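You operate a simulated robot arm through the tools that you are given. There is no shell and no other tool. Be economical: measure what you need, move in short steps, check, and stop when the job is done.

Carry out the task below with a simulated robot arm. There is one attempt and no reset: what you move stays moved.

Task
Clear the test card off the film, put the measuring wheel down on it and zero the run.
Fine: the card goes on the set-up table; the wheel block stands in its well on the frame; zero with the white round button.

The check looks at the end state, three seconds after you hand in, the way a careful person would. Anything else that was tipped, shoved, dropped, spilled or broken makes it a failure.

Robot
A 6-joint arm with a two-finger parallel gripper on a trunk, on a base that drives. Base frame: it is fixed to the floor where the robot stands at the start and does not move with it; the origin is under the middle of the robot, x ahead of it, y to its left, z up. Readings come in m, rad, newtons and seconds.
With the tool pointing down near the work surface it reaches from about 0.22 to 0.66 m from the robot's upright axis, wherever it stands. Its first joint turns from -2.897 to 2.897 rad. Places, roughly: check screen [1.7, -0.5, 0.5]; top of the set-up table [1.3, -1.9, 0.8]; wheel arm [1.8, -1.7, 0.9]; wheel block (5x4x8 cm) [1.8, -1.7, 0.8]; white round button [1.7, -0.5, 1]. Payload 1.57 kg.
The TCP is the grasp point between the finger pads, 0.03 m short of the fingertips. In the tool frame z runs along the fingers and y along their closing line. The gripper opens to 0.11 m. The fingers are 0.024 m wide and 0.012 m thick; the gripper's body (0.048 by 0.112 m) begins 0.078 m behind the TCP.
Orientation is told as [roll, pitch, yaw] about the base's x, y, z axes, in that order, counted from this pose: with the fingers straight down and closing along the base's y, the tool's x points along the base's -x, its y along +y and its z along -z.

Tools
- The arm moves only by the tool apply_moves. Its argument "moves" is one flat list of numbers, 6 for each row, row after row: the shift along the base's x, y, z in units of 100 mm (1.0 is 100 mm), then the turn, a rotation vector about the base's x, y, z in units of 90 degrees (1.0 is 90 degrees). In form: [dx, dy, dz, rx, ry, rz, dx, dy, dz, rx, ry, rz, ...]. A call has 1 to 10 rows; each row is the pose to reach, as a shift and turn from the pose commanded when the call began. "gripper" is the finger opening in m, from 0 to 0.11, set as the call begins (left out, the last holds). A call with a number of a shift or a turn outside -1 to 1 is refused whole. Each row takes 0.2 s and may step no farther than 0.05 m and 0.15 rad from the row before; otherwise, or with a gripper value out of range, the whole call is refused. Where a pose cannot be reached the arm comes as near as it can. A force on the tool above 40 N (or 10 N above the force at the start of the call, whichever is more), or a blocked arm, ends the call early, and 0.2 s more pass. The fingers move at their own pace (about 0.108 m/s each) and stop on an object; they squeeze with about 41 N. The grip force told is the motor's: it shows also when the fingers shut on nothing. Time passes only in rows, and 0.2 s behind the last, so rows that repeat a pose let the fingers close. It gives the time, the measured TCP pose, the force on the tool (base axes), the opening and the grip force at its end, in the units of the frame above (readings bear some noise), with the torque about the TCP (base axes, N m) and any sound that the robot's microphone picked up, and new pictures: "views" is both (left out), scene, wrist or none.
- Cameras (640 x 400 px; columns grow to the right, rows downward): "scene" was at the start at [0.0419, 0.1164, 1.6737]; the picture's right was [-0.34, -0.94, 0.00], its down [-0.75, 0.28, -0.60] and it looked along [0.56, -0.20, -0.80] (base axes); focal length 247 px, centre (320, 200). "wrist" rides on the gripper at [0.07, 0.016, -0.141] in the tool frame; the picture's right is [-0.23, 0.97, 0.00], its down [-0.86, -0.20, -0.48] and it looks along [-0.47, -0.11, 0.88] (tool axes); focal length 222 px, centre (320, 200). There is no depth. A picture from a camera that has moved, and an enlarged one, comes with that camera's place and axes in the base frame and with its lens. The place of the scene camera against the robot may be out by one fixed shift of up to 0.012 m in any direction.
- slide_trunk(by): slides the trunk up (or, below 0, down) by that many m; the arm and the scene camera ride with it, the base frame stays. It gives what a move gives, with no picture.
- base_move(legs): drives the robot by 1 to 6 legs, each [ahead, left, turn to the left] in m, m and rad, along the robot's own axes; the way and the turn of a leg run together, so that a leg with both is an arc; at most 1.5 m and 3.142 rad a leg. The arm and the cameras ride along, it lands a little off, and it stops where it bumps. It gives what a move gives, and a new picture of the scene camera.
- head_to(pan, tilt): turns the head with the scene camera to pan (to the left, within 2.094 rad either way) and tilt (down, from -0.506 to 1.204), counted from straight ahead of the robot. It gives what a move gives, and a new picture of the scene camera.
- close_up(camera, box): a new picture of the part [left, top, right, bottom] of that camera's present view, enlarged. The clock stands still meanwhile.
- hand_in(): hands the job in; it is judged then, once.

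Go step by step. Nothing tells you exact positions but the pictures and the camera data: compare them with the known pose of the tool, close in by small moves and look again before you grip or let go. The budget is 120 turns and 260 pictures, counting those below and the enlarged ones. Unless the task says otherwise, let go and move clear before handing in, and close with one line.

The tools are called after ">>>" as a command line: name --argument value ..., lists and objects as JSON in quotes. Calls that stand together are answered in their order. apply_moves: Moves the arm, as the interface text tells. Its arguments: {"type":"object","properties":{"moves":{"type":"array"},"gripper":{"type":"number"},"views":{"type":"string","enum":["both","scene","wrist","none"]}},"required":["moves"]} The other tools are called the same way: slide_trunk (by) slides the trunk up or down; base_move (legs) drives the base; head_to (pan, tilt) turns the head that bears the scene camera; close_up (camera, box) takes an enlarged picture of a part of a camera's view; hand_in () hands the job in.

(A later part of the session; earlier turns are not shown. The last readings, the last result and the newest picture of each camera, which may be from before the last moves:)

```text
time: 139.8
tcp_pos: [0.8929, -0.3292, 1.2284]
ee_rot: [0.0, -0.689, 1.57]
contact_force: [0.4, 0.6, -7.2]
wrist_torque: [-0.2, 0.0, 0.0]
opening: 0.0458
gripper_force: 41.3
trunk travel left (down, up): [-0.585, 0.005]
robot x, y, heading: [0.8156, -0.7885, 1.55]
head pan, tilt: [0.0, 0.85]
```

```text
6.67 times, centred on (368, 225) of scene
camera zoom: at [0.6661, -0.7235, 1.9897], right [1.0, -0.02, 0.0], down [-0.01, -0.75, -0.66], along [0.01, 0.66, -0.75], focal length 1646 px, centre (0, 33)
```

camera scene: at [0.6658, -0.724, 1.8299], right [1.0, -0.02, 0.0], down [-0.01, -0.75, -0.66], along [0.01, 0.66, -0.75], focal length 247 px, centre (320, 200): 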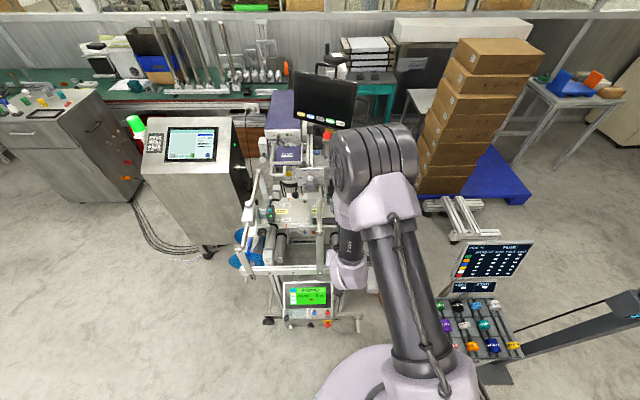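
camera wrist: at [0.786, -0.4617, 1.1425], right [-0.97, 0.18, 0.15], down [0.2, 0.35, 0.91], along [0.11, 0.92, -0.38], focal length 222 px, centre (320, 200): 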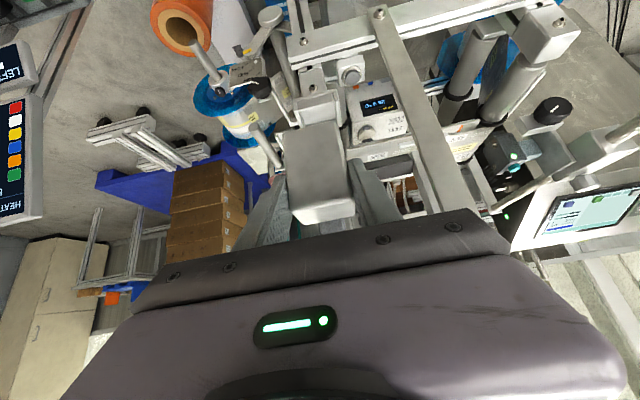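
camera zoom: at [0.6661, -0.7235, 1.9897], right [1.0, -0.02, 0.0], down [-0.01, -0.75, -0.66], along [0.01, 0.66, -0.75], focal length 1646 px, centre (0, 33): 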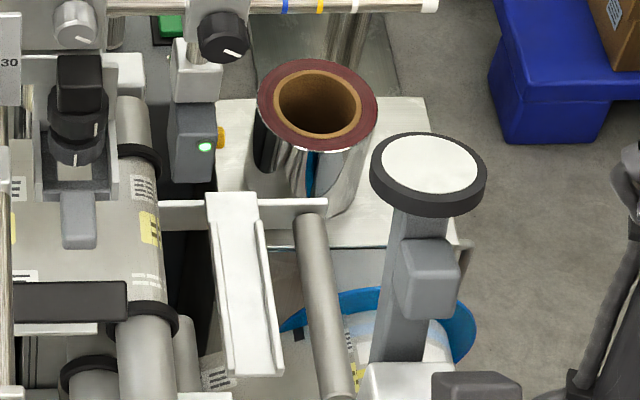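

The opening measures about x 0.775–0.824, y -0.219 to -0.182, a snug fit for the 4.6 cm block. I bring the block above it at height, then lower with the trunk.

>>> apply_moves --moves '[-0.3, 0.3, 0, 0, 0, 0, -0.6, 0.6, 0, 0, 0, 0, -0.9, 0.9, 0, 0, 0, 0, -0.95, 1.0, 0, 0, 0, 0]' --views "none"

>>> slide_trunk --by -0.2

>>> apply_moves --moves '[0.02, 0.15, -0.2, 0, 0, 0]' --views "both"

>>> close_up --camera "wrist" --box '[260, 60, 420, 210]'

>>> close_up --camera "scene" --box '[320, 200, 400, 270]'

```text
time: 140.8
tcp_pos: [0.7992, -0.2275, 1.2288]
ee_rot: [-0.001, -0.69, 1.569]
contact_force: [-0.6, 0.3, -6.5]
wrist_torque: [-0.18, 0.02, -0.02]
opening: 0.0459
gripper_force: 41.3
trunk travel left (down, up): [-0.585, 0.005]
robot x, y, heading: [0.813, -0.7851, 1.554]
head pan, tilt: [0.0, 0.85]
```

```text
time: 142.9
tcp_pos: [0.7984, -0.2295, 1.0289]
ee_rot: [0.0, -0.69, 1.57]
contact_force: [-0.2, 0.1, -6.5]
wrist_torque: [-0.2, -0.01, 0.0]
opening: 0.046
gripper_force: 41.2
trunk travel left (down, up): [-0.385, 0.205]
robot x, y, heading: [0.8116, -0.7878, 1.551]
head pan, tilt: [0.0, 0.85]
```

```text
time: 143.3
tcp_pos: [0.8007, -0.2132, 1.0084]
ee_rot: [0.001, -0.69, 1.57]
contact_force: [0.3, -0.3, -7.6]
wrist_torque: [-0.18, -0.05, 0.01]
opening: 0.0459
gripper_force: 41.3
trunk travel left (down, up): [-0.385, 0.205]
robot x, y, heading: [0.812, -0.7865, 1.551]
head pan, tilt: [0.0, 0.85]
camera scene: at [0.6661, -0.7219, 1.7897], right [1.0, -0.02, 0.0], down [-0.01, -0.75, -0.66], along [0.01, 0.66, -0.75], focal length 247 px, centre (320, 200)
camera wrist: at [0.7841, -0.3558, 1.0726], right [-0.97, 0.18, 0.14], down [0.2, 0.36, 0.91], along [0.11, 0.92, -0.38], focal length 222 px, centre (320, 200)
```

scene: 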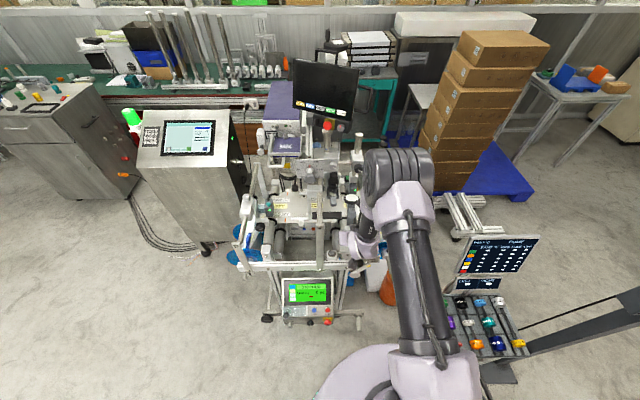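
wrist: 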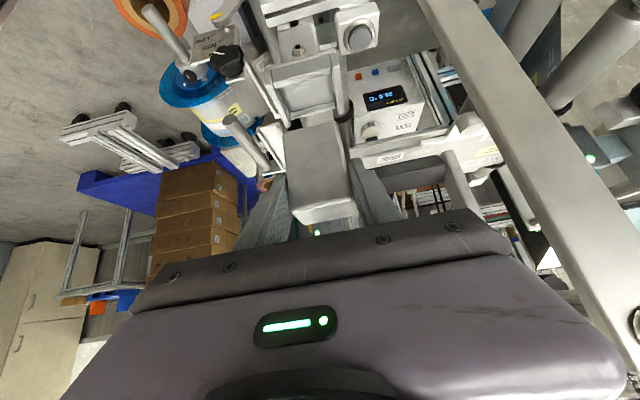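

```text
2.67 times, centred on (340, 135) of wrist
camera zoom: at [0.7841, -0.3558, 1.0726], right [-0.97, 0.18, 0.14], down [0.2, 0.36, 0.91], along [0.11, 0.92, -0.38], focal length 592 px, centre (267, 373)
```

zoom: 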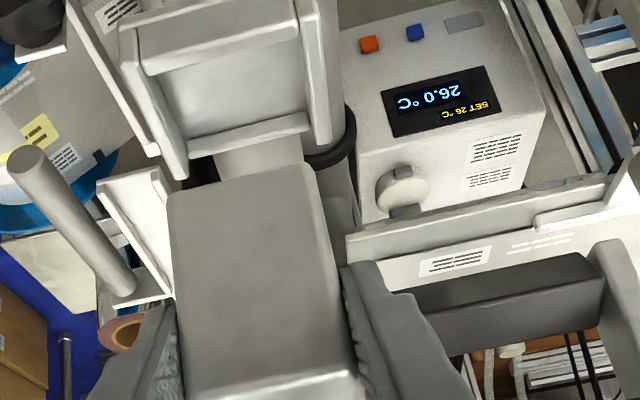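

```text
5.71 times, centred on (360, 235) of scene
camera zoom: at [0.6661, -0.7219, 1.7897], right [1.0, -0.02, 0.0], down [-0.01, -0.75, -0.66], along [0.01, 0.66, -0.75], focal length 1411 px, centre (91, 0)
```

zoom: 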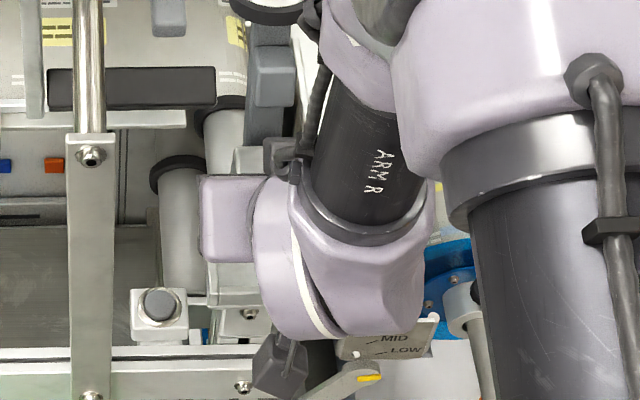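

Both cup and block are visible together; they are nearly aligned. I lower to about 1 cm above the rim and compare edges directly.

>>> apply_moves --moves '[-0.01, 0, -0.2, 0, 0, 0, -0.01, 0, -0.42, 0, 0, 0]' --views "none"

>>> close_up --camera "wrist" --box '[270, 60, 366, 120]'

>>> close_up --camera "scene" --box '[320, 220, 400, 270]'

```text
time: 143.9
tcp_pos: [0.7994, -0.213, 0.9672]
ee_rot: [-0.001, -0.691, 1.567]
contact_force: [0.9, 0.2, -7.0]
wrist_torque: [-0.19, -0.01, 0.02]
opening: 0.0456
gripper_force: 40.8
trunk travel left (down, up): [-0.385, 0.205]
robot x, y, heading: [0.8109, -0.7875, 1.55]
head pan, tilt: [0.0, 0.85]
```

```text
6.67 times, centred on (318, 90) of wrist
camera zoom: at [0.782, -0.3565, 1.0306], right [-0.97, 0.18, 0.15], down [0.2, 0.35, 0.91], along [0.11, 0.92, -0.38], focal length 1481 px, centre (333, 933)
```

zoom: 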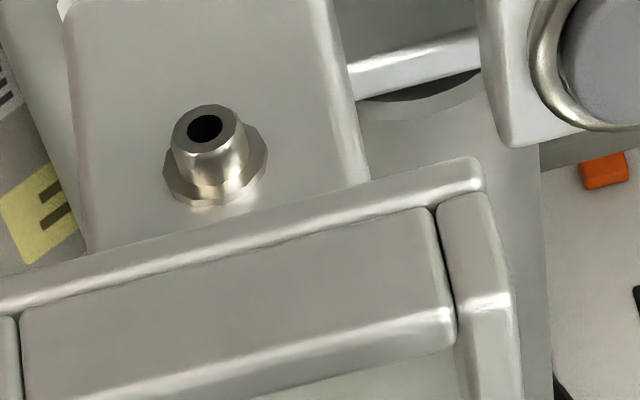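

```text
8.00 times, centred on (360, 245) of scene
camera zoom: at [0.6659, -0.7236, 1.7898], right [1.0, -0.02, 0.0], down [-0.01, -0.75, -0.66], along [0.01, 0.66, -0.75], focal length 1976 px, centre (0, -160)
```

zoom: 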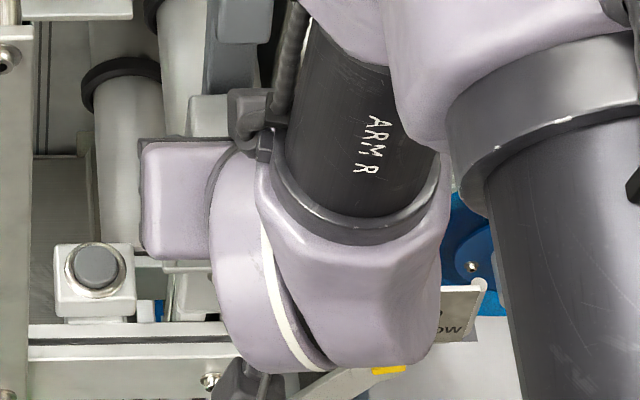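

The crop shows the front wall's face and top edge; the block's edge lies just below it. I enlarge the boundary between them.

>>> close_up --camera "wrist" --box '[260, 85, 372, 155]'

```text
5.71 times, centred on (316, 120) of wrist
camera zoom: at [0.782, -0.3565, 1.0306], right [-0.97, 0.18, 0.15], down [0.2, 0.35, 0.91], along [0.11, 0.92, -0.38], focal length 1269 px, centre (343, 657)
```

zoom: 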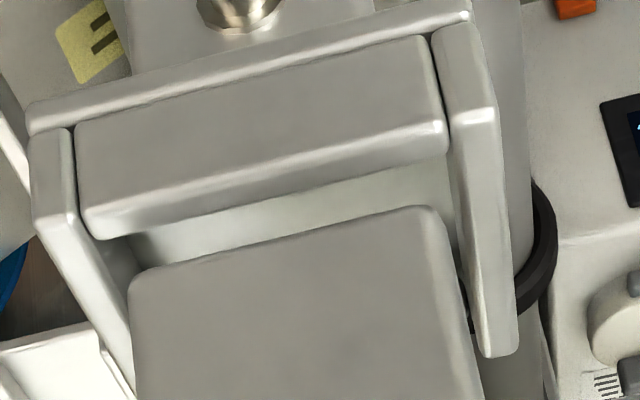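

Very clear: the cup's inner width is 5.0 cm and x is centred within a millimetre; the block needs about 5 mm more toward the machine. I shift it and go down 6 mm.

>>> apply_moves --moves '[0.003, 0.05, 0, 0, 0, 0, 0.003, 0.05, -0.06, 0, 0, 0]' --views "none"

>>> close_up --camera "wrist" --box '[260, 85, 372, 155]'

```text
time: 144.5
tcp_pos: [0.799, -0.208, 0.96]
ee_rot: [0.0, -0.688, 1.569]
contact_force: [1.4, -0.5, -6.8]
wrist_torque: [-0.17, -0.01, 0.0]
opening: 0.0457
gripper_force: 41.0
trunk travel left (down, up): [-0.385, 0.205]
robot x, y, heading: [0.8124, -0.7855, 1.553]
head pan, tilt: [0.0, 0.85]
```

```text
5.71 times, centred on (316, 120) of wrist
camera zoom: at [0.7826, -0.3512, 1.0249], right [-0.97, 0.18, 0.14], down [0.2, 0.35, 0.91], along [0.11, 0.92, -0.38], focal length 1269 px, centre (343, 657)
```

zoom: 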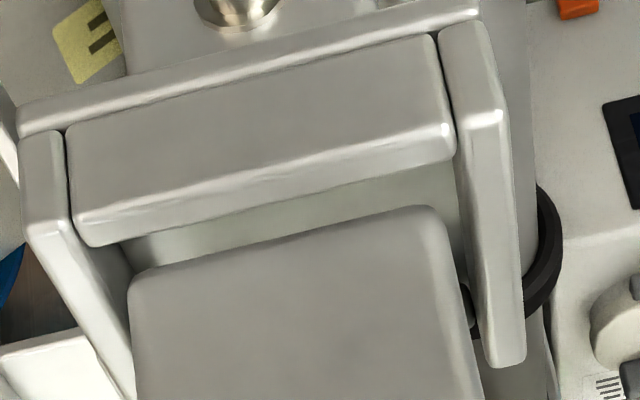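

The block's front edge now appears just inside the front wall. I lower 4 mm and look again.

>>> apply_moves --moves '[0, 0, -0.02, 0, 0, 0, 0, 0, -0.04, 0, 0, 0]' --views "none"

>>> close_up --camera "wrist" --box '[260, 85, 372, 155]'

```text
time: 145.1
tcp_pos: [0.7999, -0.2088, 0.9563]
ee_rot: [0.001, -0.689, 1.569]
contact_force: [0.0, 0.3, -7.6]
wrist_torque: [-0.19, 0.01, -0.03]
opening: 0.046
gripper_force: 41.2
trunk travel left (down, up): [-0.385, 0.205]
robot x, y, heading: [0.8106, -0.7898, 1.55]
head pan, tilt: [0.0, 0.85]
```

```text
5.71 times, centred on (316, 120) of wrist
camera zoom: at [0.7828, -0.3512, 1.0215], right [-0.97, 0.18, 0.14], down [0.2, 0.35, 0.91], along [0.11, 0.92, -0.38], focal length 1269 px, centre (343, 657)
```

zoom: 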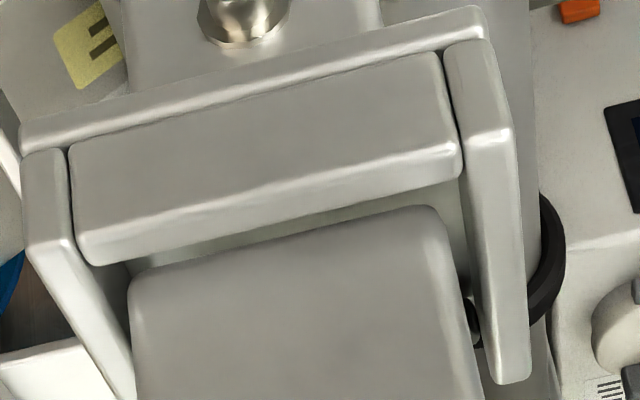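

No contact yet and side gaps are symmetric. I continue down in small steps.

>>> apply_moves --moves '[0, 0, -0.02, 0, 0, 0, 0, 0, -0.04, 0, 0, 0, 0, 0, -0.06, 0, 0, 0]' --views "none"

>>> close_up --camera "wrist" --box '[260, 85, 372, 155]'

```text
time: 145.9
tcp_pos: [0.8013, -0.208, 0.9505]
ee_rot: [0.001, -0.69, 1.569]
contact_force: [-0.3, 0.3, -7.8]
wrist_torque: [-0.19, 0.0, 0.0]
opening: 0.0458
gripper_force: 41.7
trunk travel left (down, up): [-0.385, 0.205]
robot x, y, heading: [0.8102, -0.7881, 1.556]
head pan, tilt: [0.0, 0.85]
```

```text
5.71 times, centred on (316, 120) of wrist
camera zoom: at [0.7827, -0.3515, 1.0153], right [-0.97, 0.18, 0.14], down [0.2, 0.35, 0.91], along [0.11, 0.92, -0.38], focal length 1269 px, centre (343, 657)
```

zoom: 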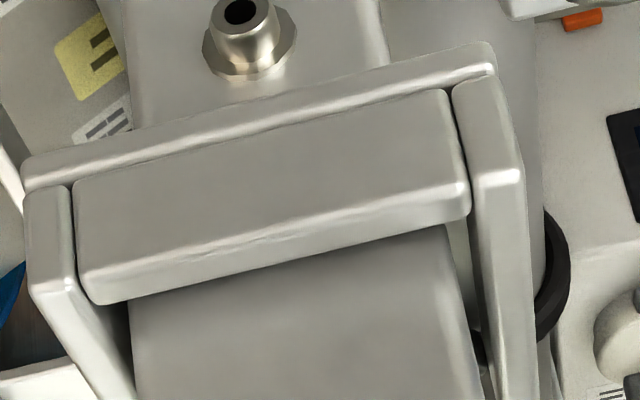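

The block's bottom has entered the cup without contact. I keep lowering slowly, watching the force.

>>> apply_moves --moves '[0, 0, -0.02, 0, 0, 0, 0, 0, -0.04, 0, 0, 0, 0, 0, -0.06, 0, 0, 0, 0, 0, -0.08, 0, 0, 0]' --views "none"

>>> close_up --camera "wrist" --box '[240, 60, 400, 210]'

```text
time: 146.9
tcp_pos: [0.7993, -0.2076, 0.9439]
ee_rot: [-0.001, -0.693, 1.569]
contact_force: [0.1, -1.0, 7.1]
wrist_torque: [-0.09, 0.35, -0.08]
opening: 0.0458
gripper_force: 41.3
trunk travel left (down, up): [-0.385, 0.205]
robot x, y, heading: [0.8136, -0.7857, 1.548]
head pan, tilt: [0.0, 0.85]
```

```text
2.67 times, centred on (320, 135) of wrist
camera zoom: at [0.7829, -0.352, 1.0082], right [-0.97, 0.18, 0.15], down [0.2, 0.35, 0.91], along [0.11, 0.92, -0.38], focal length 592 px, centre (320, 373)
```

zoom: 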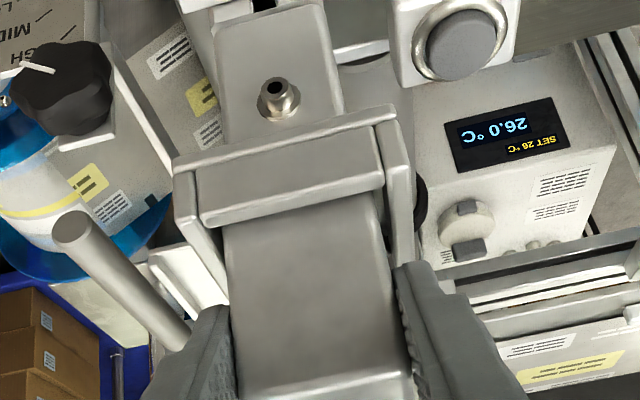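

Contact at about the expected floor depth (~1.5 cm inside). I press 2 mm more to confirm it is seated.

>>> apply_moves --moves '[0, 0, -0.02, 0, 0, 0, 0, 0, -0.02, 0, 0, 0]' --views "none"

>>> close_up --camera "wrist" --box '[260, 85, 372, 155]'

>>> close_up --camera "scene" --box '[310, 190, 390, 260]'

```text
time: 147.5
tcp_pos: [0.8002, -0.2088, 0.9434]
ee_rot: [0.0, -0.695, 1.571]
contact_force: [-0.5, 2.1, 27.9]
wrist_torque: [0.29, 0.13, -0.07]
opening: 0.0448
gripper_force: 40.6
trunk travel left (down, up): [-0.385, 0.205]
robot x, y, heading: [0.815, -0.7862, 1.548]
head pan, tilt: [0.0, 0.85]
```

```text
5.71 times, centred on (316, 120) of wrist
camera zoom: at [0.783, -0.3523, 1.007], right [-0.97, 0.18, 0.15], down [0.2, 0.35, 0.92], along [0.11, 0.92, -0.38], focal length 1269 px, centre (343, 657)
```

zoom: 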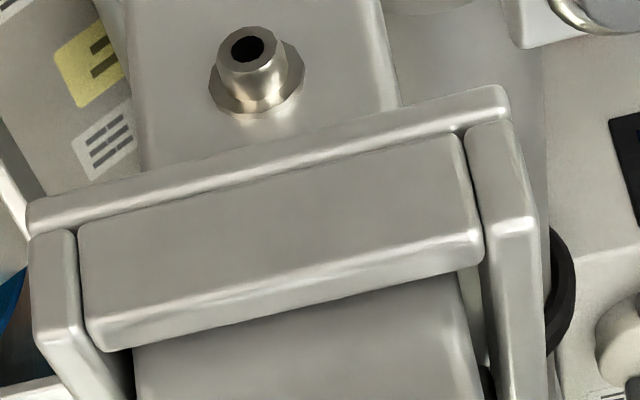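

```text
5.71 times, centred on (350, 225) of scene
camera zoom: at [0.6659, -0.7269, 1.7901], right [1.0, -0.02, 0.0], down [-0.01, -0.75, -0.66], along [0.01, 0.66, -0.75], focal length 1411 px, centre (149, 57)
```

zoom: 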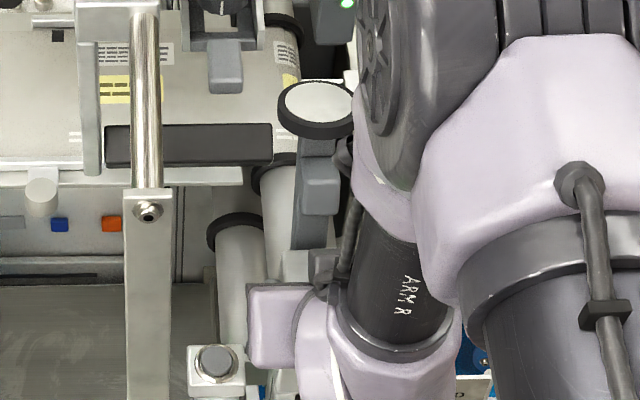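

The load is centred under the block and the height no longer changes, so it is seated on the floor. I relieve the pressure and open the fingers.

>>> apply_moves --moves '[0, 0, 0.035, 0, 0, 0]' --views "none"

>>> apply_moves --moves '[0, 0, 0, 0, 0, 0, 0, 0, 0, 0, 0, 0]' --gripper 0.068 --views "none"

>>> close_up --camera "wrist" --box '[240, 60, 400, 210]'

>>> close_up --camera "scene" --box '[310, 190, 390, 260]'

```text
time: 147.9
tcp_pos: [0.7999, -0.2078, 0.9437]
ee_rot: [0.001, -0.687, 1.569]
contact_force: [-0.1, 8.5, 0.5]
wrist_torque: [0.9, -0.05, 0.19]
opening: 0.0455
gripper_force: 41.0
trunk travel left (down, up): [-0.385, 0.205]
robot x, y, heading: [0.8142, -0.7871, 1.552]
head pan, tilt: [0.0, 0.85]
```

```text
time: 148.5
tcp_pos: [0.8001, -0.2094, 0.9441]
ee_rot: [0.0, -0.69, 1.57]
contact_force: [0.1, 0.0, -0.6]
wrist_torque: [0.01, -0.01, 0.01]
opening: 0.0682
gripper_force: 0.1
trunk travel left (down, up): [-0.385, 0.205]
robot x, y, heading: [0.8143, -0.7882, 1.552]
head pan, tilt: [0.0, 0.85]
```

```text
2.67 times, centred on (320, 135) of wrist
camera zoom: at [0.7829, -0.3526, 1.0089], right [-0.97, 0.18, 0.14], down [0.2, 0.36, 0.91], along [0.11, 0.92, -0.38], focal length 592 px, centre (320, 373)
```

zoom: 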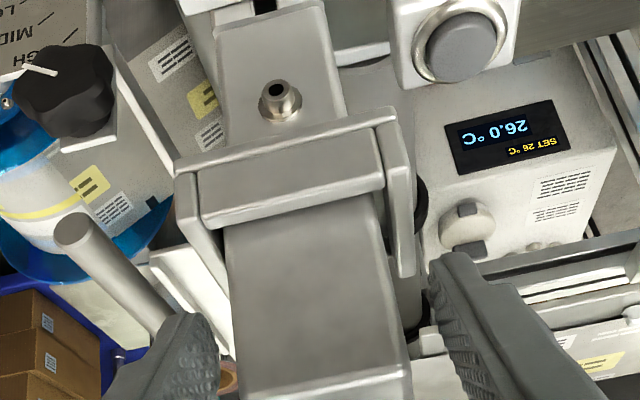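

```text
5.71 times, centred on (350, 225) of scene
camera zoom: at [0.6659, -0.7246, 1.7898], right [1.0, -0.02, 0.0], down [-0.01, -0.75, -0.66], along [0.01, 0.66, -0.75], focal length 1411 px, centre (149, 57)
```

zoom: 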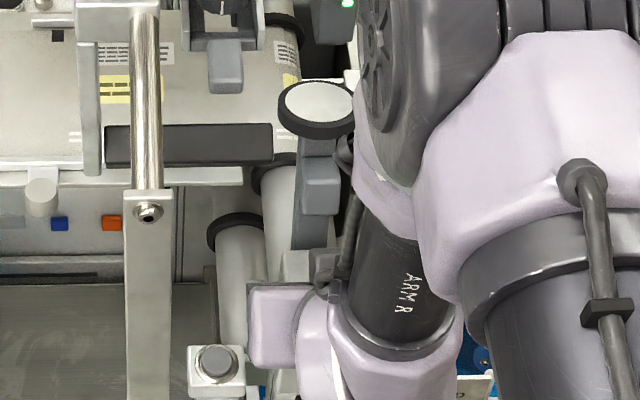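

The block stands freely in the well. I back the fingers out and look at the wheel arm.

>>> apply_moves --moves '[0, -0.28, 0.34, 0, 0, 0, 0, -0.56, 0.68, 0, 0, 0, 0, -0.8, 1.0, 0, 0, 0, 0, -1.0, 1.0, 0, 0, 0]' --views "wrist"

>>> apply_moves --moves '[0.3, -0.4, 0, 0, 0, 0, 0.7, -0.6, 0, 0, 0, 0, 1.0, -0.6, 0, 0, 0, 0]' --views "both"

>>> close_up --camera "scene" --box '[310, 180, 406, 240]'

>>> close_up --camera "wrist" --box '[280, 60, 500, 220]'

```text
time: 149.5
tcp_pos: [0.799, -0.3085, 1.0451]
ee_rot: [-0.001, -0.69, 1.571]
contact_force: [0.0, 0.5, -0.1]
wrist_torque: [0.01, 0.02, 0.05]
opening: 0.0681
gripper_force: 0.1
trunk travel left (down, up): [-0.385, 0.205]
robot x, y, heading: [0.8153, -0.785, 1.551]
head pan, tilt: [0.0, 0.85]
camera wrist: at [0.7824, -0.4524, 1.1094], right [-0.97, 0.18, 0.14], down [0.2, 0.35, 0.91], along [0.11, 0.92, -0.38], focal length 222 px, centre (320, 200)
```

wrist: 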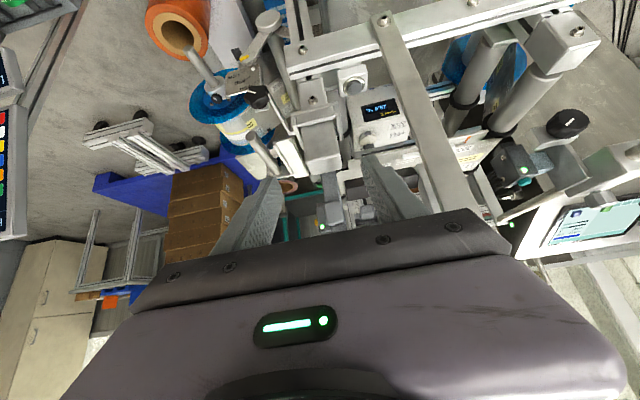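

```text
time: 150.3
tcp_pos: [0.9004, -0.3703, 1.045]
ee_rot: [0.003, -0.691, 1.568]
contact_force: [-0.2, 0.0, 0.0]
wrist_torque: [0.0, -0.01, 0.03]
opening: 0.068
gripper_force: 0.1
trunk travel left (down, up): [-0.385, 0.205]
robot x, y, heading: [0.8125, -0.7853, 1.552]
head pan, tilt: [0.0, 0.85]
camera scene: at [0.667, -0.7247, 1.79], right [1.0, -0.02, 0.0], down [-0.01, -0.75, -0.66], along [0.01, 0.66, -0.75], focal length 247 px, centre (320, 200)
camera wrist: at [0.8834, -0.5135, 1.1089], right [-0.97, 0.18, 0.15], down [0.2, 0.35, 0.91], along [0.11, 0.92, -0.38], focal length 222 px, centre (320, 200)
```

scene: 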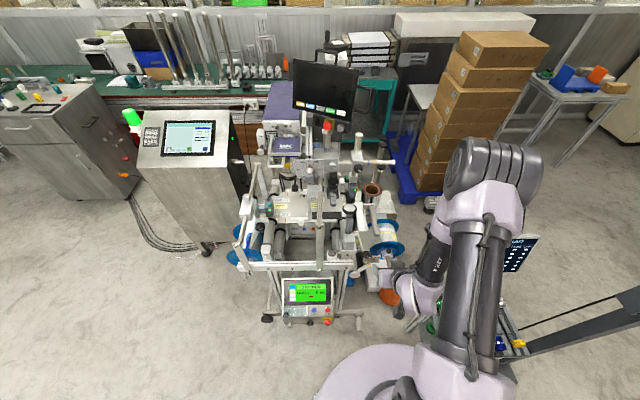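
wrist: 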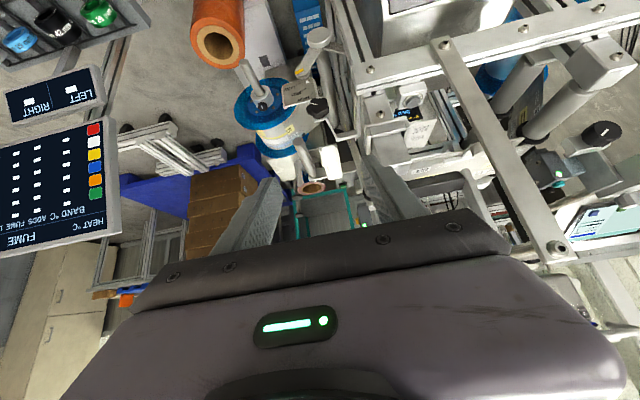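

```text
6.67 times, centred on (358, 210) of scene
camera zoom: at [0.667, -0.7247, 1.79], right [1.0, -0.02, 0.0], down [-0.01, -0.75, -0.66], along [0.01, 0.66, -0.75], focal length 1646 px, centre (67, 133)
```

zoom: 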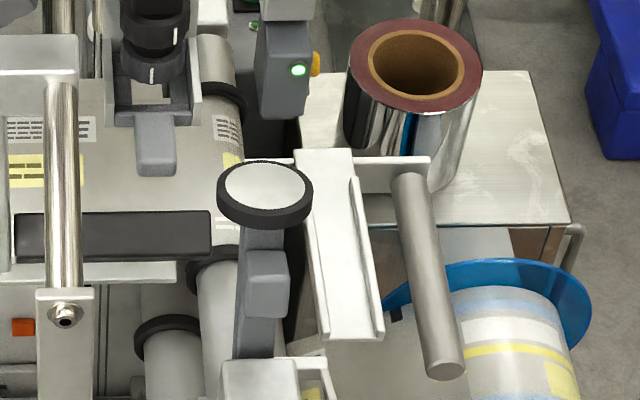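

```text
2.50 times, centred on (390, 140) of wrist
camera zoom: at [0.8834, -0.5135, 1.1089], right [-0.97, 0.18, 0.15], down [0.2, 0.35, 0.91], along [0.11, 0.92, -0.38], focal length 555 px, centre (145, 350)
```

zoom: 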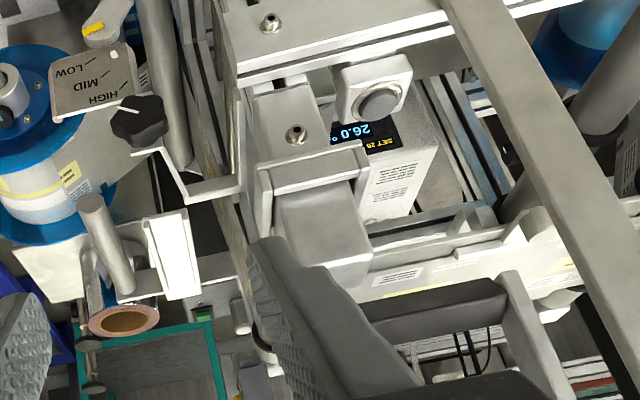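

The block stands upright with the wheel arm still raised over it. I turn the wrist camera to see the arm's root from the side, to find its hinge.

>>> apply_moves --moves '[0.2, 0.1, 0, 0, 0, 0.09, 0.4, 0.2, 0, 0, 0, 0.18, 0.6, 0.3, 0, 0, 0, 0.27, 0.8, 0.4, 0, 0, 0, 0.36, 0.9, 0.5, 0, 0, 0, 0.45, 1.0, 0.6, 0, 0, 0, 0.53]' --views "wrist"

>>> close_up --camera "wrist" --box '[220, 40, 420, 220]'

```text
time: 151.7
tcp_pos: [1.001, -0.308, 1.0443]
ee_rot: [0.0, -0.689, 2.401]
contact_force: [-0.6, -0.1, -0.5]
wrist_torque: [0.02, 0.0, -0.01]
opening: 0.0683
gripper_force: 0.1
trunk travel left (down, up): [-0.385, 0.205]
robot x, y, heading: [0.8122, -0.7881, 1.553]
head pan, tilt: [0.0, 0.85]
camera wrist: at [1.0956, -0.4171, 1.1089], right [-0.79, -0.6, 0.15], down [-0.13, 0.39, 0.91], along [-0.61, 0.7, -0.38], focal length 222 px, centre (320, 200)
```

wrist: 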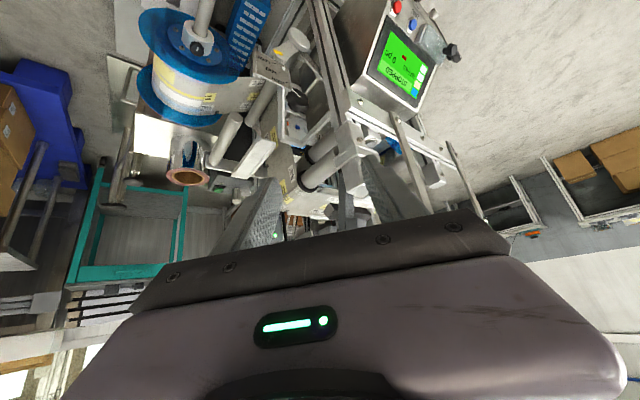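

```text
2.22 times, centred on (320, 130) of wrist
camera zoom: at [1.0956, -0.4171, 1.1089], right [-0.79, -0.6, 0.15], down [-0.13, 0.39, 0.91], along [-0.61, 0.7, -0.38], focal length 494 px, centre (320, 356)
```

zoom: 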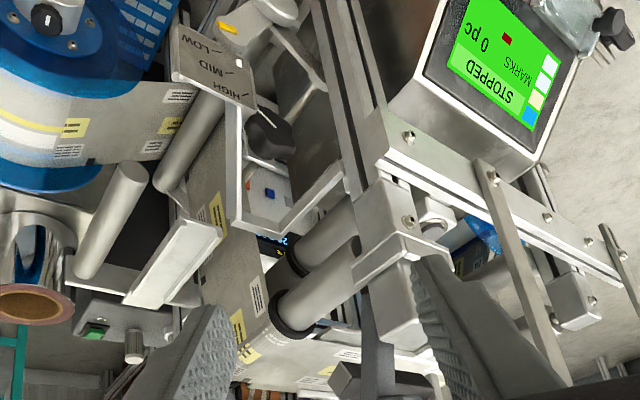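

>>> close_up --camera "wrist" --box '[310, 130, 400, 215]'

>>> close_up --camera "scene" --box '[325, 190, 385, 250]'

```text
4.71 times, centred on (355, 172) of wrist
camera zoom: at [1.0956, -0.4171, 1.1089], right [-0.79, -0.6, 0.15], down [-0.13, 0.39, 0.91], along [-0.61, 0.7, -0.38], focal length 1045 px, centre (155, 329)
```

zoom: 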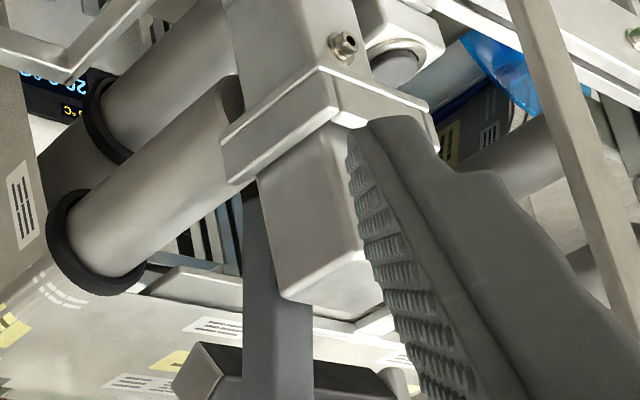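

```text
6.67 times, centred on (355, 220) of scene
camera zoom: at [0.6665, -0.7239, 1.7899], right [1.0, -0.02, 0.0], down [-0.01, -0.75, -0.66], along [0.01, 0.66, -0.75], focal length 1646 px, centre (87, 67)
```

zoom: 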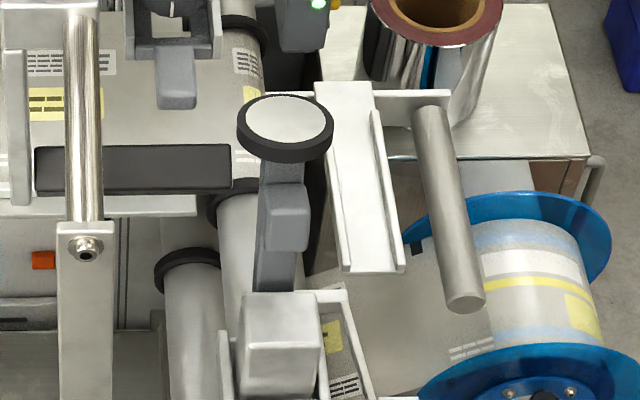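

The arm runs down the block's rear face and pivots near the cup rim; folded down it would put the wheel on the film above the right roller. The lug midway on the arm is for gripping. I bring the tool back square in front of it, tilted flatter.

>>> apply_moves --moves '[-0.17, -0.1, 0, 0, 0, -0.09, -0.34, -0.2, 0, 0, 0, -0.18, -0.51, -0.3, 0, 0, 0, -0.27, -0.68, -0.4, 0, 0, 0, -0.36, -0.85, -0.5, 0, 0, 0, -0.45, -1.0, -0.5, 0, 0, 0, -0.53]' --gripper 0.05 --views "none"

>>> apply_moves --moves '[-0.33, 0, 0.1, 0.075, 0, 0, -0.66, 0.0, 0.2, 0.15, 0, 0, -1.0, 0.0, 0.3, 0.222, 0, 0]' --views "wrist"

>>> close_up --camera "wrist" --box '[240, 60, 400, 210]'

```text
time: 153.1
tcp_pos: [0.8983, -0.359, 1.0438]
ee_rot: [-0.002, -0.69, 1.569]
contact_force: [-0.5, 0.5, 0.7]
wrist_torque: [0.0, -0.03, -0.03]
opening: 0.0499
gripper_force: 0.1
trunk travel left (down, up): [-0.385, 0.205]
robot x, y, heading: [0.8085, -0.7853, 1.551]
head pan, tilt: [0.0, 0.85]
```

```text
time: 153.9
tcp_pos: [0.7972, -0.3588, 1.0734]
ee_rot: [-0.001, -1.04, 1.57]
contact_force: [-0.3, 0.4, 0.9]
wrist_torque: [0.0, 0.0, -0.05]
opening: 0.0501
gripper_force: 0.0
trunk travel left (down, up): [-0.385, 0.205]
robot x, y, heading: [0.8127, -0.7898, 1.55]
head pan, tilt: [0.0, 0.85]
camera wrist: at [0.7811, -0.5162, 1.0858], right [-0.97, 0.12, 0.2], down [0.2, 0.02, 0.98], along [0.11, 0.99, -0.04], focal length 222 px, centre (320, 200)
```

wrist: 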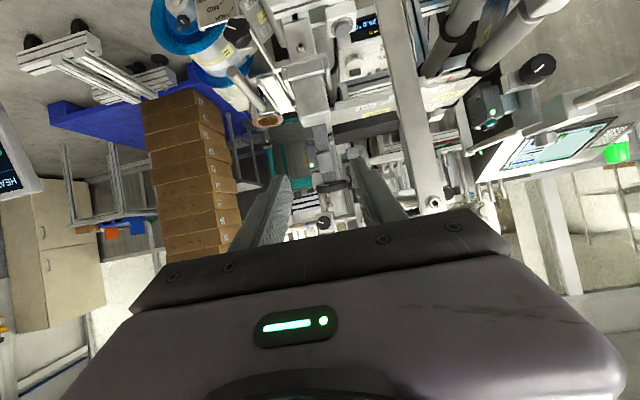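

```text
2.67 times, centred on (320, 135) of wrist
camera zoom: at [0.7811, -0.5162, 1.0858], right [-0.97, 0.12, 0.2], down [0.2, 0.02, 0.98], along [0.11, 0.99, -0.04], focal length 592 px, centre (320, 373)
```

zoom: 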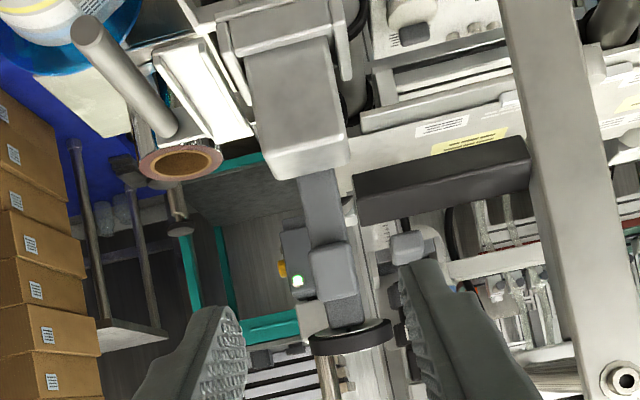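

The lug is at about (0.799, -0.185, 1.017), 2.6 cm wide, with the wheel disc above it at z≈1.054. I flatten the tool to about 80° so the fingers slide in under the wheel.

>>> apply_moves --moves '[0.01, 0.2, -0.16, 0.076, 0, 0, 0.02, 0.4, -0.32, 0.152, 0, 0, 0.02, 0.7, -0.47, 0.227, 0, 0]' --views "both"

>>> close_up --camera "wrist" --box '[240, 60, 400, 210]'

>>> close_up --camera "scene" --box '[310, 190, 390, 250]'

```text
time: 154.7
tcp_pos: [0.8002, -0.2901, 1.0284]
ee_rot: [0.006, -1.397, 1.564]
contact_force: [-0.6, 0.7, 0.3]
wrist_torque: [-0.02, 0.01, 0.0]
opening: 0.0501
gripper_force: 0.0
trunk travel left (down, up): [-0.385, 0.205]
robot x, y, heading: [0.8145, -0.787, 1.551]
head pan, tilt: [0.0, 0.85]
camera scene: at [0.6656, -0.7233, 1.7898], right [1.0, -0.02, 0.0], down [-0.01, -0.75, -0.66], along [0.01, 0.66, -0.75], focal length 247 px, centre (320, 200)
camera wrist: at [0.7837, -0.4395, 0.9835], right [-0.97, 0.04, 0.22], down [0.2, -0.32, 0.93], along [0.11, 0.95, 0.31], focal length 222 px, centre (320, 200)
```

scene: 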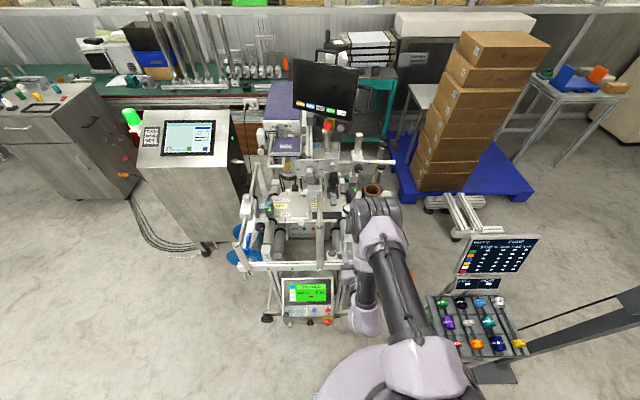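
wrist: 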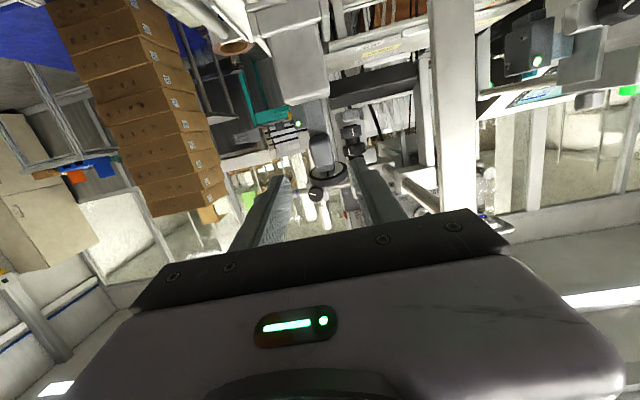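

```text
2.67 times, centred on (320, 135) of wrist
camera zoom: at [0.7837, -0.4395, 0.9835], right [-0.97, 0.04, 0.22], down [0.2, -0.32, 0.93], along [0.11, 0.95, 0.31], focal length 592 px, centre (320, 373)
```

zoom: 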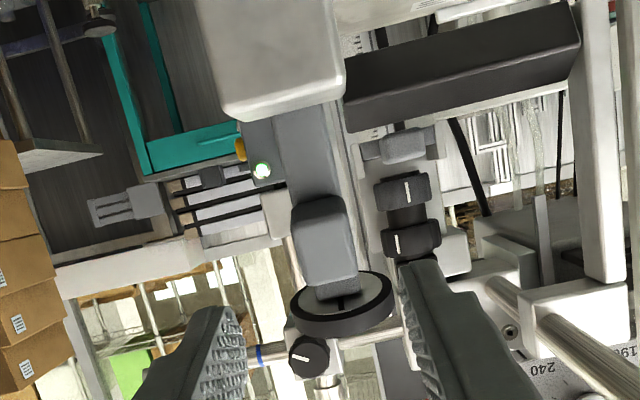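

```text
6.67 times, centred on (350, 220) of scene
camera zoom: at [0.6656, -0.7233, 1.7898], right [1.0, -0.02, 0.0], down [-0.01, -0.75, -0.66], along [0.01, 0.66, -0.75], focal length 1646 px, centre (120, 67)
```

zoom: 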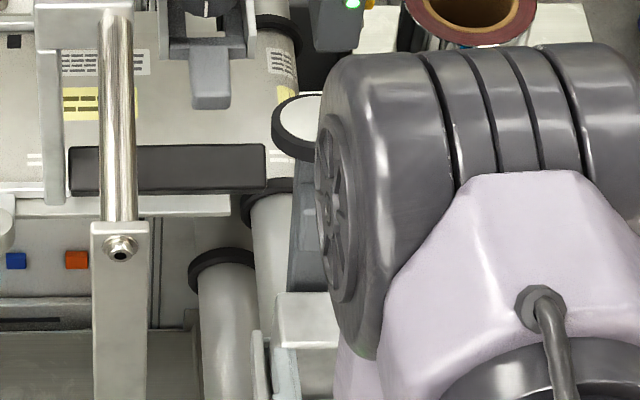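

The lug measures z 0.99–1.03 with the wheel's underside near 1.04. I slide in level around the arm at z≈1.006.

>>> apply_moves --moves '[0, 0.4, -0.1, 0, 0, 0, -0.01, 0.8, -0.18, 0, 0, 0, -0.01, 1.0, -0.21, 0, 0, 0]' --views "wrist"

>>> close_up --camera "wrist" --box '[240, 60, 400, 210]'

```text
time: 155.5
tcp_pos: [0.7999, -0.1893, 1.0066]
ee_rot: [0.001, -1.393, 1.569]
contact_force: [-0.1, 0.5, 0.2]
wrist_torque: [0.0, 0.01, 0.02]
opening: 0.0501
gripper_force: 0.0
trunk travel left (down, up): [-0.385, 0.205]
robot x, y, heading: [0.814, -0.7846, 1.551]
head pan, tilt: [0.0, 0.85]
camera wrist: at [0.7831, -0.3399, 0.9628], right [-0.97, 0.04, 0.22], down [0.2, -0.32, 0.93], along [0.11, 0.95, 0.31], focal length 222 px, centre (320, 200)
```

wrist: 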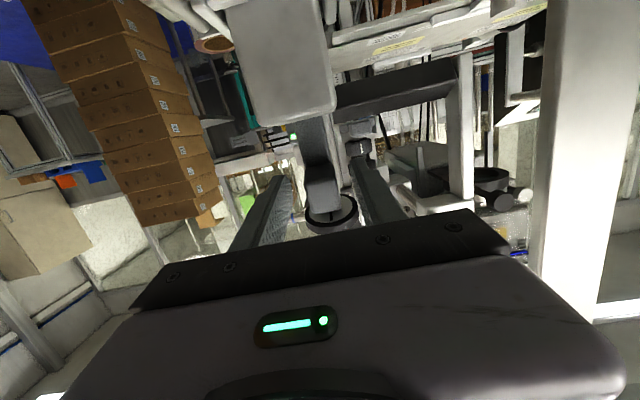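

```text
2.67 times, centred on (320, 135) of wrist
camera zoom: at [0.7831, -0.3399, 0.9628], right [-0.97, 0.04, 0.22], down [0.2, -0.32, 0.93], along [0.11, 0.95, 0.31], focal length 592 px, centre (320, 373)
```

zoom: 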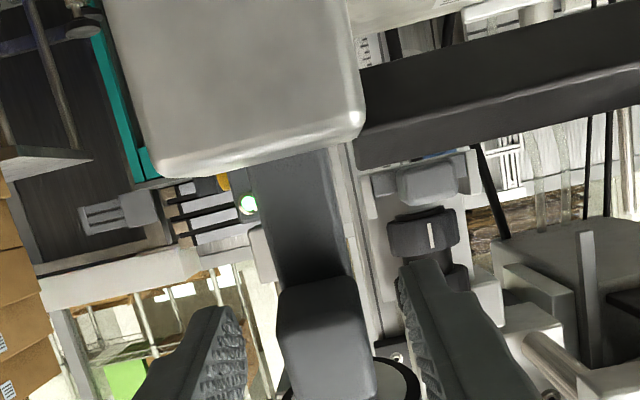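

The lug is nicely between the fingers. I move 8 mm further and close on it.

>>> apply_moves --moves '[0, 0.08, -0.01, 0, 0, 0]' --views "none"

>>> apply_moves --moves '[0, 0, 0, 0, 0, 0, 0, 0, 0, 0, 0, 0, 0, 0, 0, 0, 0, 0]' --gripper 0.01 --views "wrist"

```text
time: 155.9
tcp_pos: [0.7993, -0.1815, 1.0058]
ee_rot: [0.006, -1.395, 1.566]
contact_force: [0.3, 1.0, 0.6]
wrist_torque: [0.0, 0.02, -0.01]
opening: 0.0501
gripper_force: 0.0
trunk travel left (down, up): [-0.385, 0.205]
robot x, y, heading: [0.8134, -0.7862, 1.55]
head pan, tilt: [0.0, 0.85]
```

```text
time: 156.7
tcp_pos: [0.8002, -0.181, 1.0056]
ee_rot: [0.007, -1.397, 1.566]
contact_force: [-0.8, -0.7, -0.1]
wrist_torque: [0.0, 0.01, -0.02]
opening: 0.0256
gripper_force: 37.0
trunk travel left (down, up): [-0.385, 0.205]
robot x, y, heading: [0.8132, -0.787, 1.549]
head pan, tilt: [0.0, 0.85]
camera wrist: at [0.7831, -0.3323, 0.9618], right [-0.97, 0.04, 0.22], down [0.2, -0.32, 0.93], along [0.11, 0.95, 0.31], focal length 222 px, centre (320, 200)
```

wrist: 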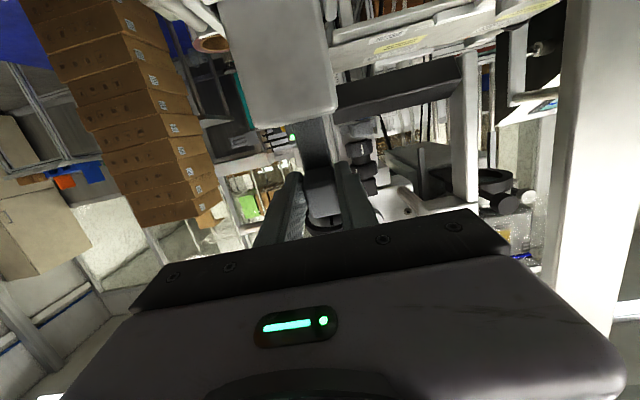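

The lug is held. I test the pivot with an 8° swing toward the film, turning the tool along.

>>> apply_moves --moves '[0, 0.07, 0.005, -0.0444, 0, 0, 0, 0.14, 0.009, -0.0889, 0, 0]' --views "both"

>>> close_up --camera "wrist" --box '[240, 20, 400, 210]'

```text
time: 157.3
tcp_pos: [0.8, -0.1676, 1.0075]
ee_rot: [0.002, -1.257, 1.57]
contact_force: [-2.4, -0.2, 6.8]
wrist_torque: [0.03, 0.17, -0.2]
opening: 0.0255
gripper_force: 36.7
trunk travel left (down, up): [-0.385, 0.205]
robot x, y, heading: [0.8075, -0.7845, 1.551]
head pan, tilt: [0.0, 0.85]
camera scene: at [0.6655, -0.7252, 1.7899], right [1.0, -0.02, 0.0], down [-0.01, -0.75, -0.66], along [0.01, 0.66, -0.75], focal length 247 px, centre (320, 200)
camera wrist: at [0.7833, -0.3227, 0.9845], right [-0.97, 0.07, 0.22], down [0.2, -0.19, 0.96], along [0.11, 0.98, 0.17], focal length 222 px, centre (320, 200)
```

scene: 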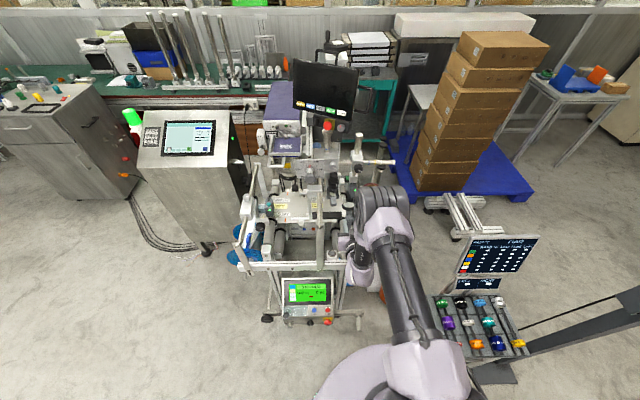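
wrist: 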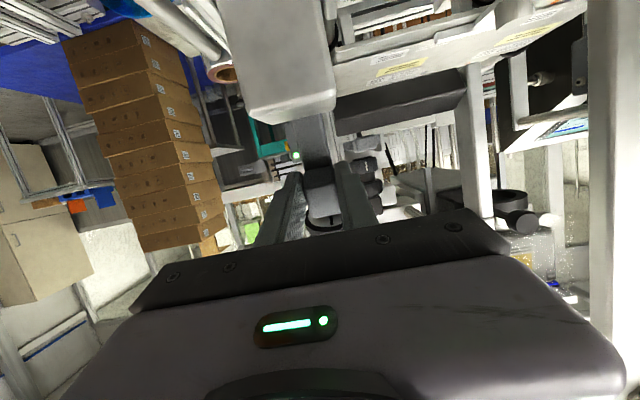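

```text
2.11 times, centred on (320, 115) of wrist
camera zoom: at [0.7833, -0.3227, 0.9845], right [-0.97, 0.07, 0.22], down [0.2, -0.19, 0.96], along [0.11, 0.98, 0.17], focal length 468 px, centre (320, 379)
```

zoom: 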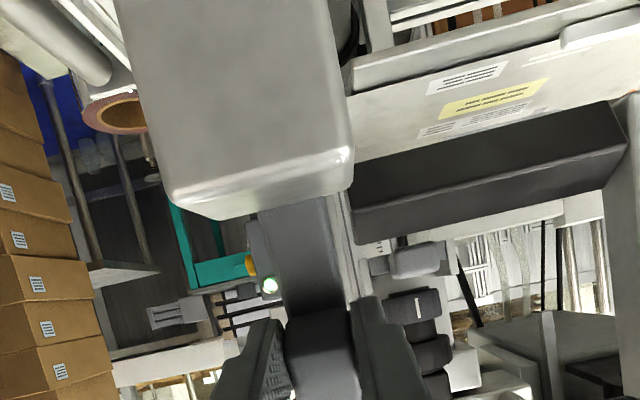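

The arm pivots freely with only small forces. I continue the arc to about 32°.

>>> apply_moves --moves '[0, 0.143, 0.012, -0.0889, 0, 0, 0, 0.283, -0.005, -0.1778, 0, 0, 0, 0.42, -0.045, -0.2667, 0, 0]' --views "wrist"

>>> close_up --camera "wrist" --box '[240, 20, 400, 210]'

>>> close_up --camera "scene" --box '[310, 180, 390, 240]'

```text
time: 158.1
tcp_pos: [0.8014, -0.1248, 1.0016]
ee_rot: [-0.001, -0.833, 1.57]
contact_force: [-3.0, -2.4, -3.2]
wrist_torque: [0.01, 0.25, -0.05]
opening: 0.0256
gripper_force: 36.6
trunk travel left (down, up): [-0.385, 0.205]
robot x, y, heading: [0.8117, -0.7859, 1.555]
head pan, tilt: [0.0, 0.85]
camera wrist: at [0.784, -0.2761, 1.0441], right [-0.97, 0.15, 0.17], down [0.2, 0.22, 0.95], along [0.11, 0.96, -0.25], focal length 222 px, centre (320, 200)
```

wrist: 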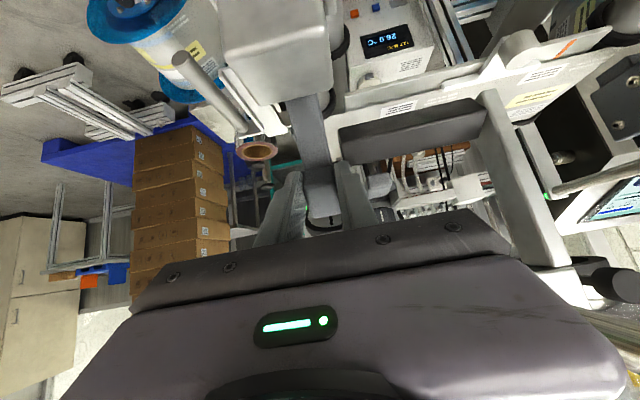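

```text
2.11 times, centred on (320, 115) of wrist
camera zoom: at [0.784, -0.2761, 1.0441], right [-0.97, 0.15, 0.17], down [0.2, 0.22, 0.95], along [0.11, 0.96, -0.25], focal length 468 px, centre (320, 379)
```

zoom: 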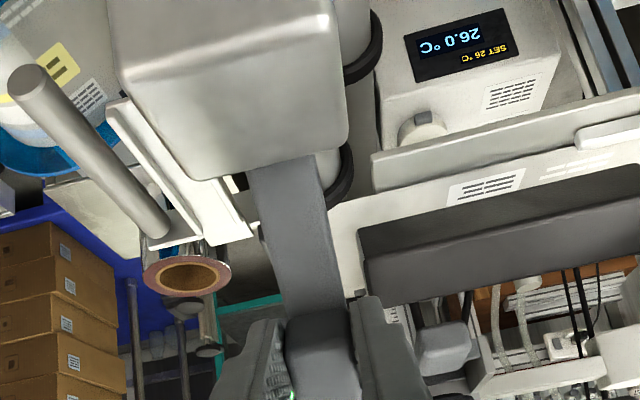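

```text
6.67 times, centred on (350, 210) of scene
camera zoom: at [0.6655, -0.7236, 1.7897], right [1.0, -0.02, 0.0], down [-0.01, -0.75, -0.66], along [0.01, 0.66, -0.75], focal length 1646 px, centre (120, 133)
```

zoom: 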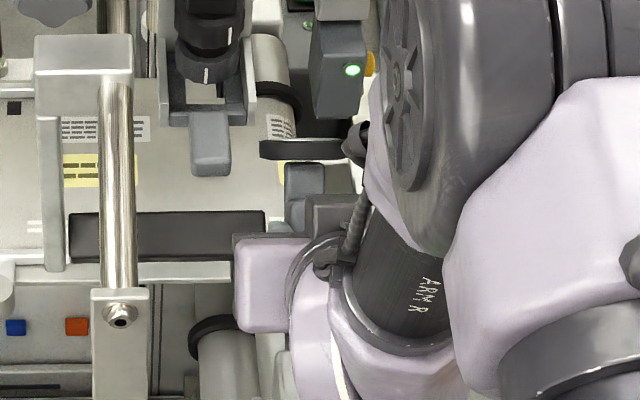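

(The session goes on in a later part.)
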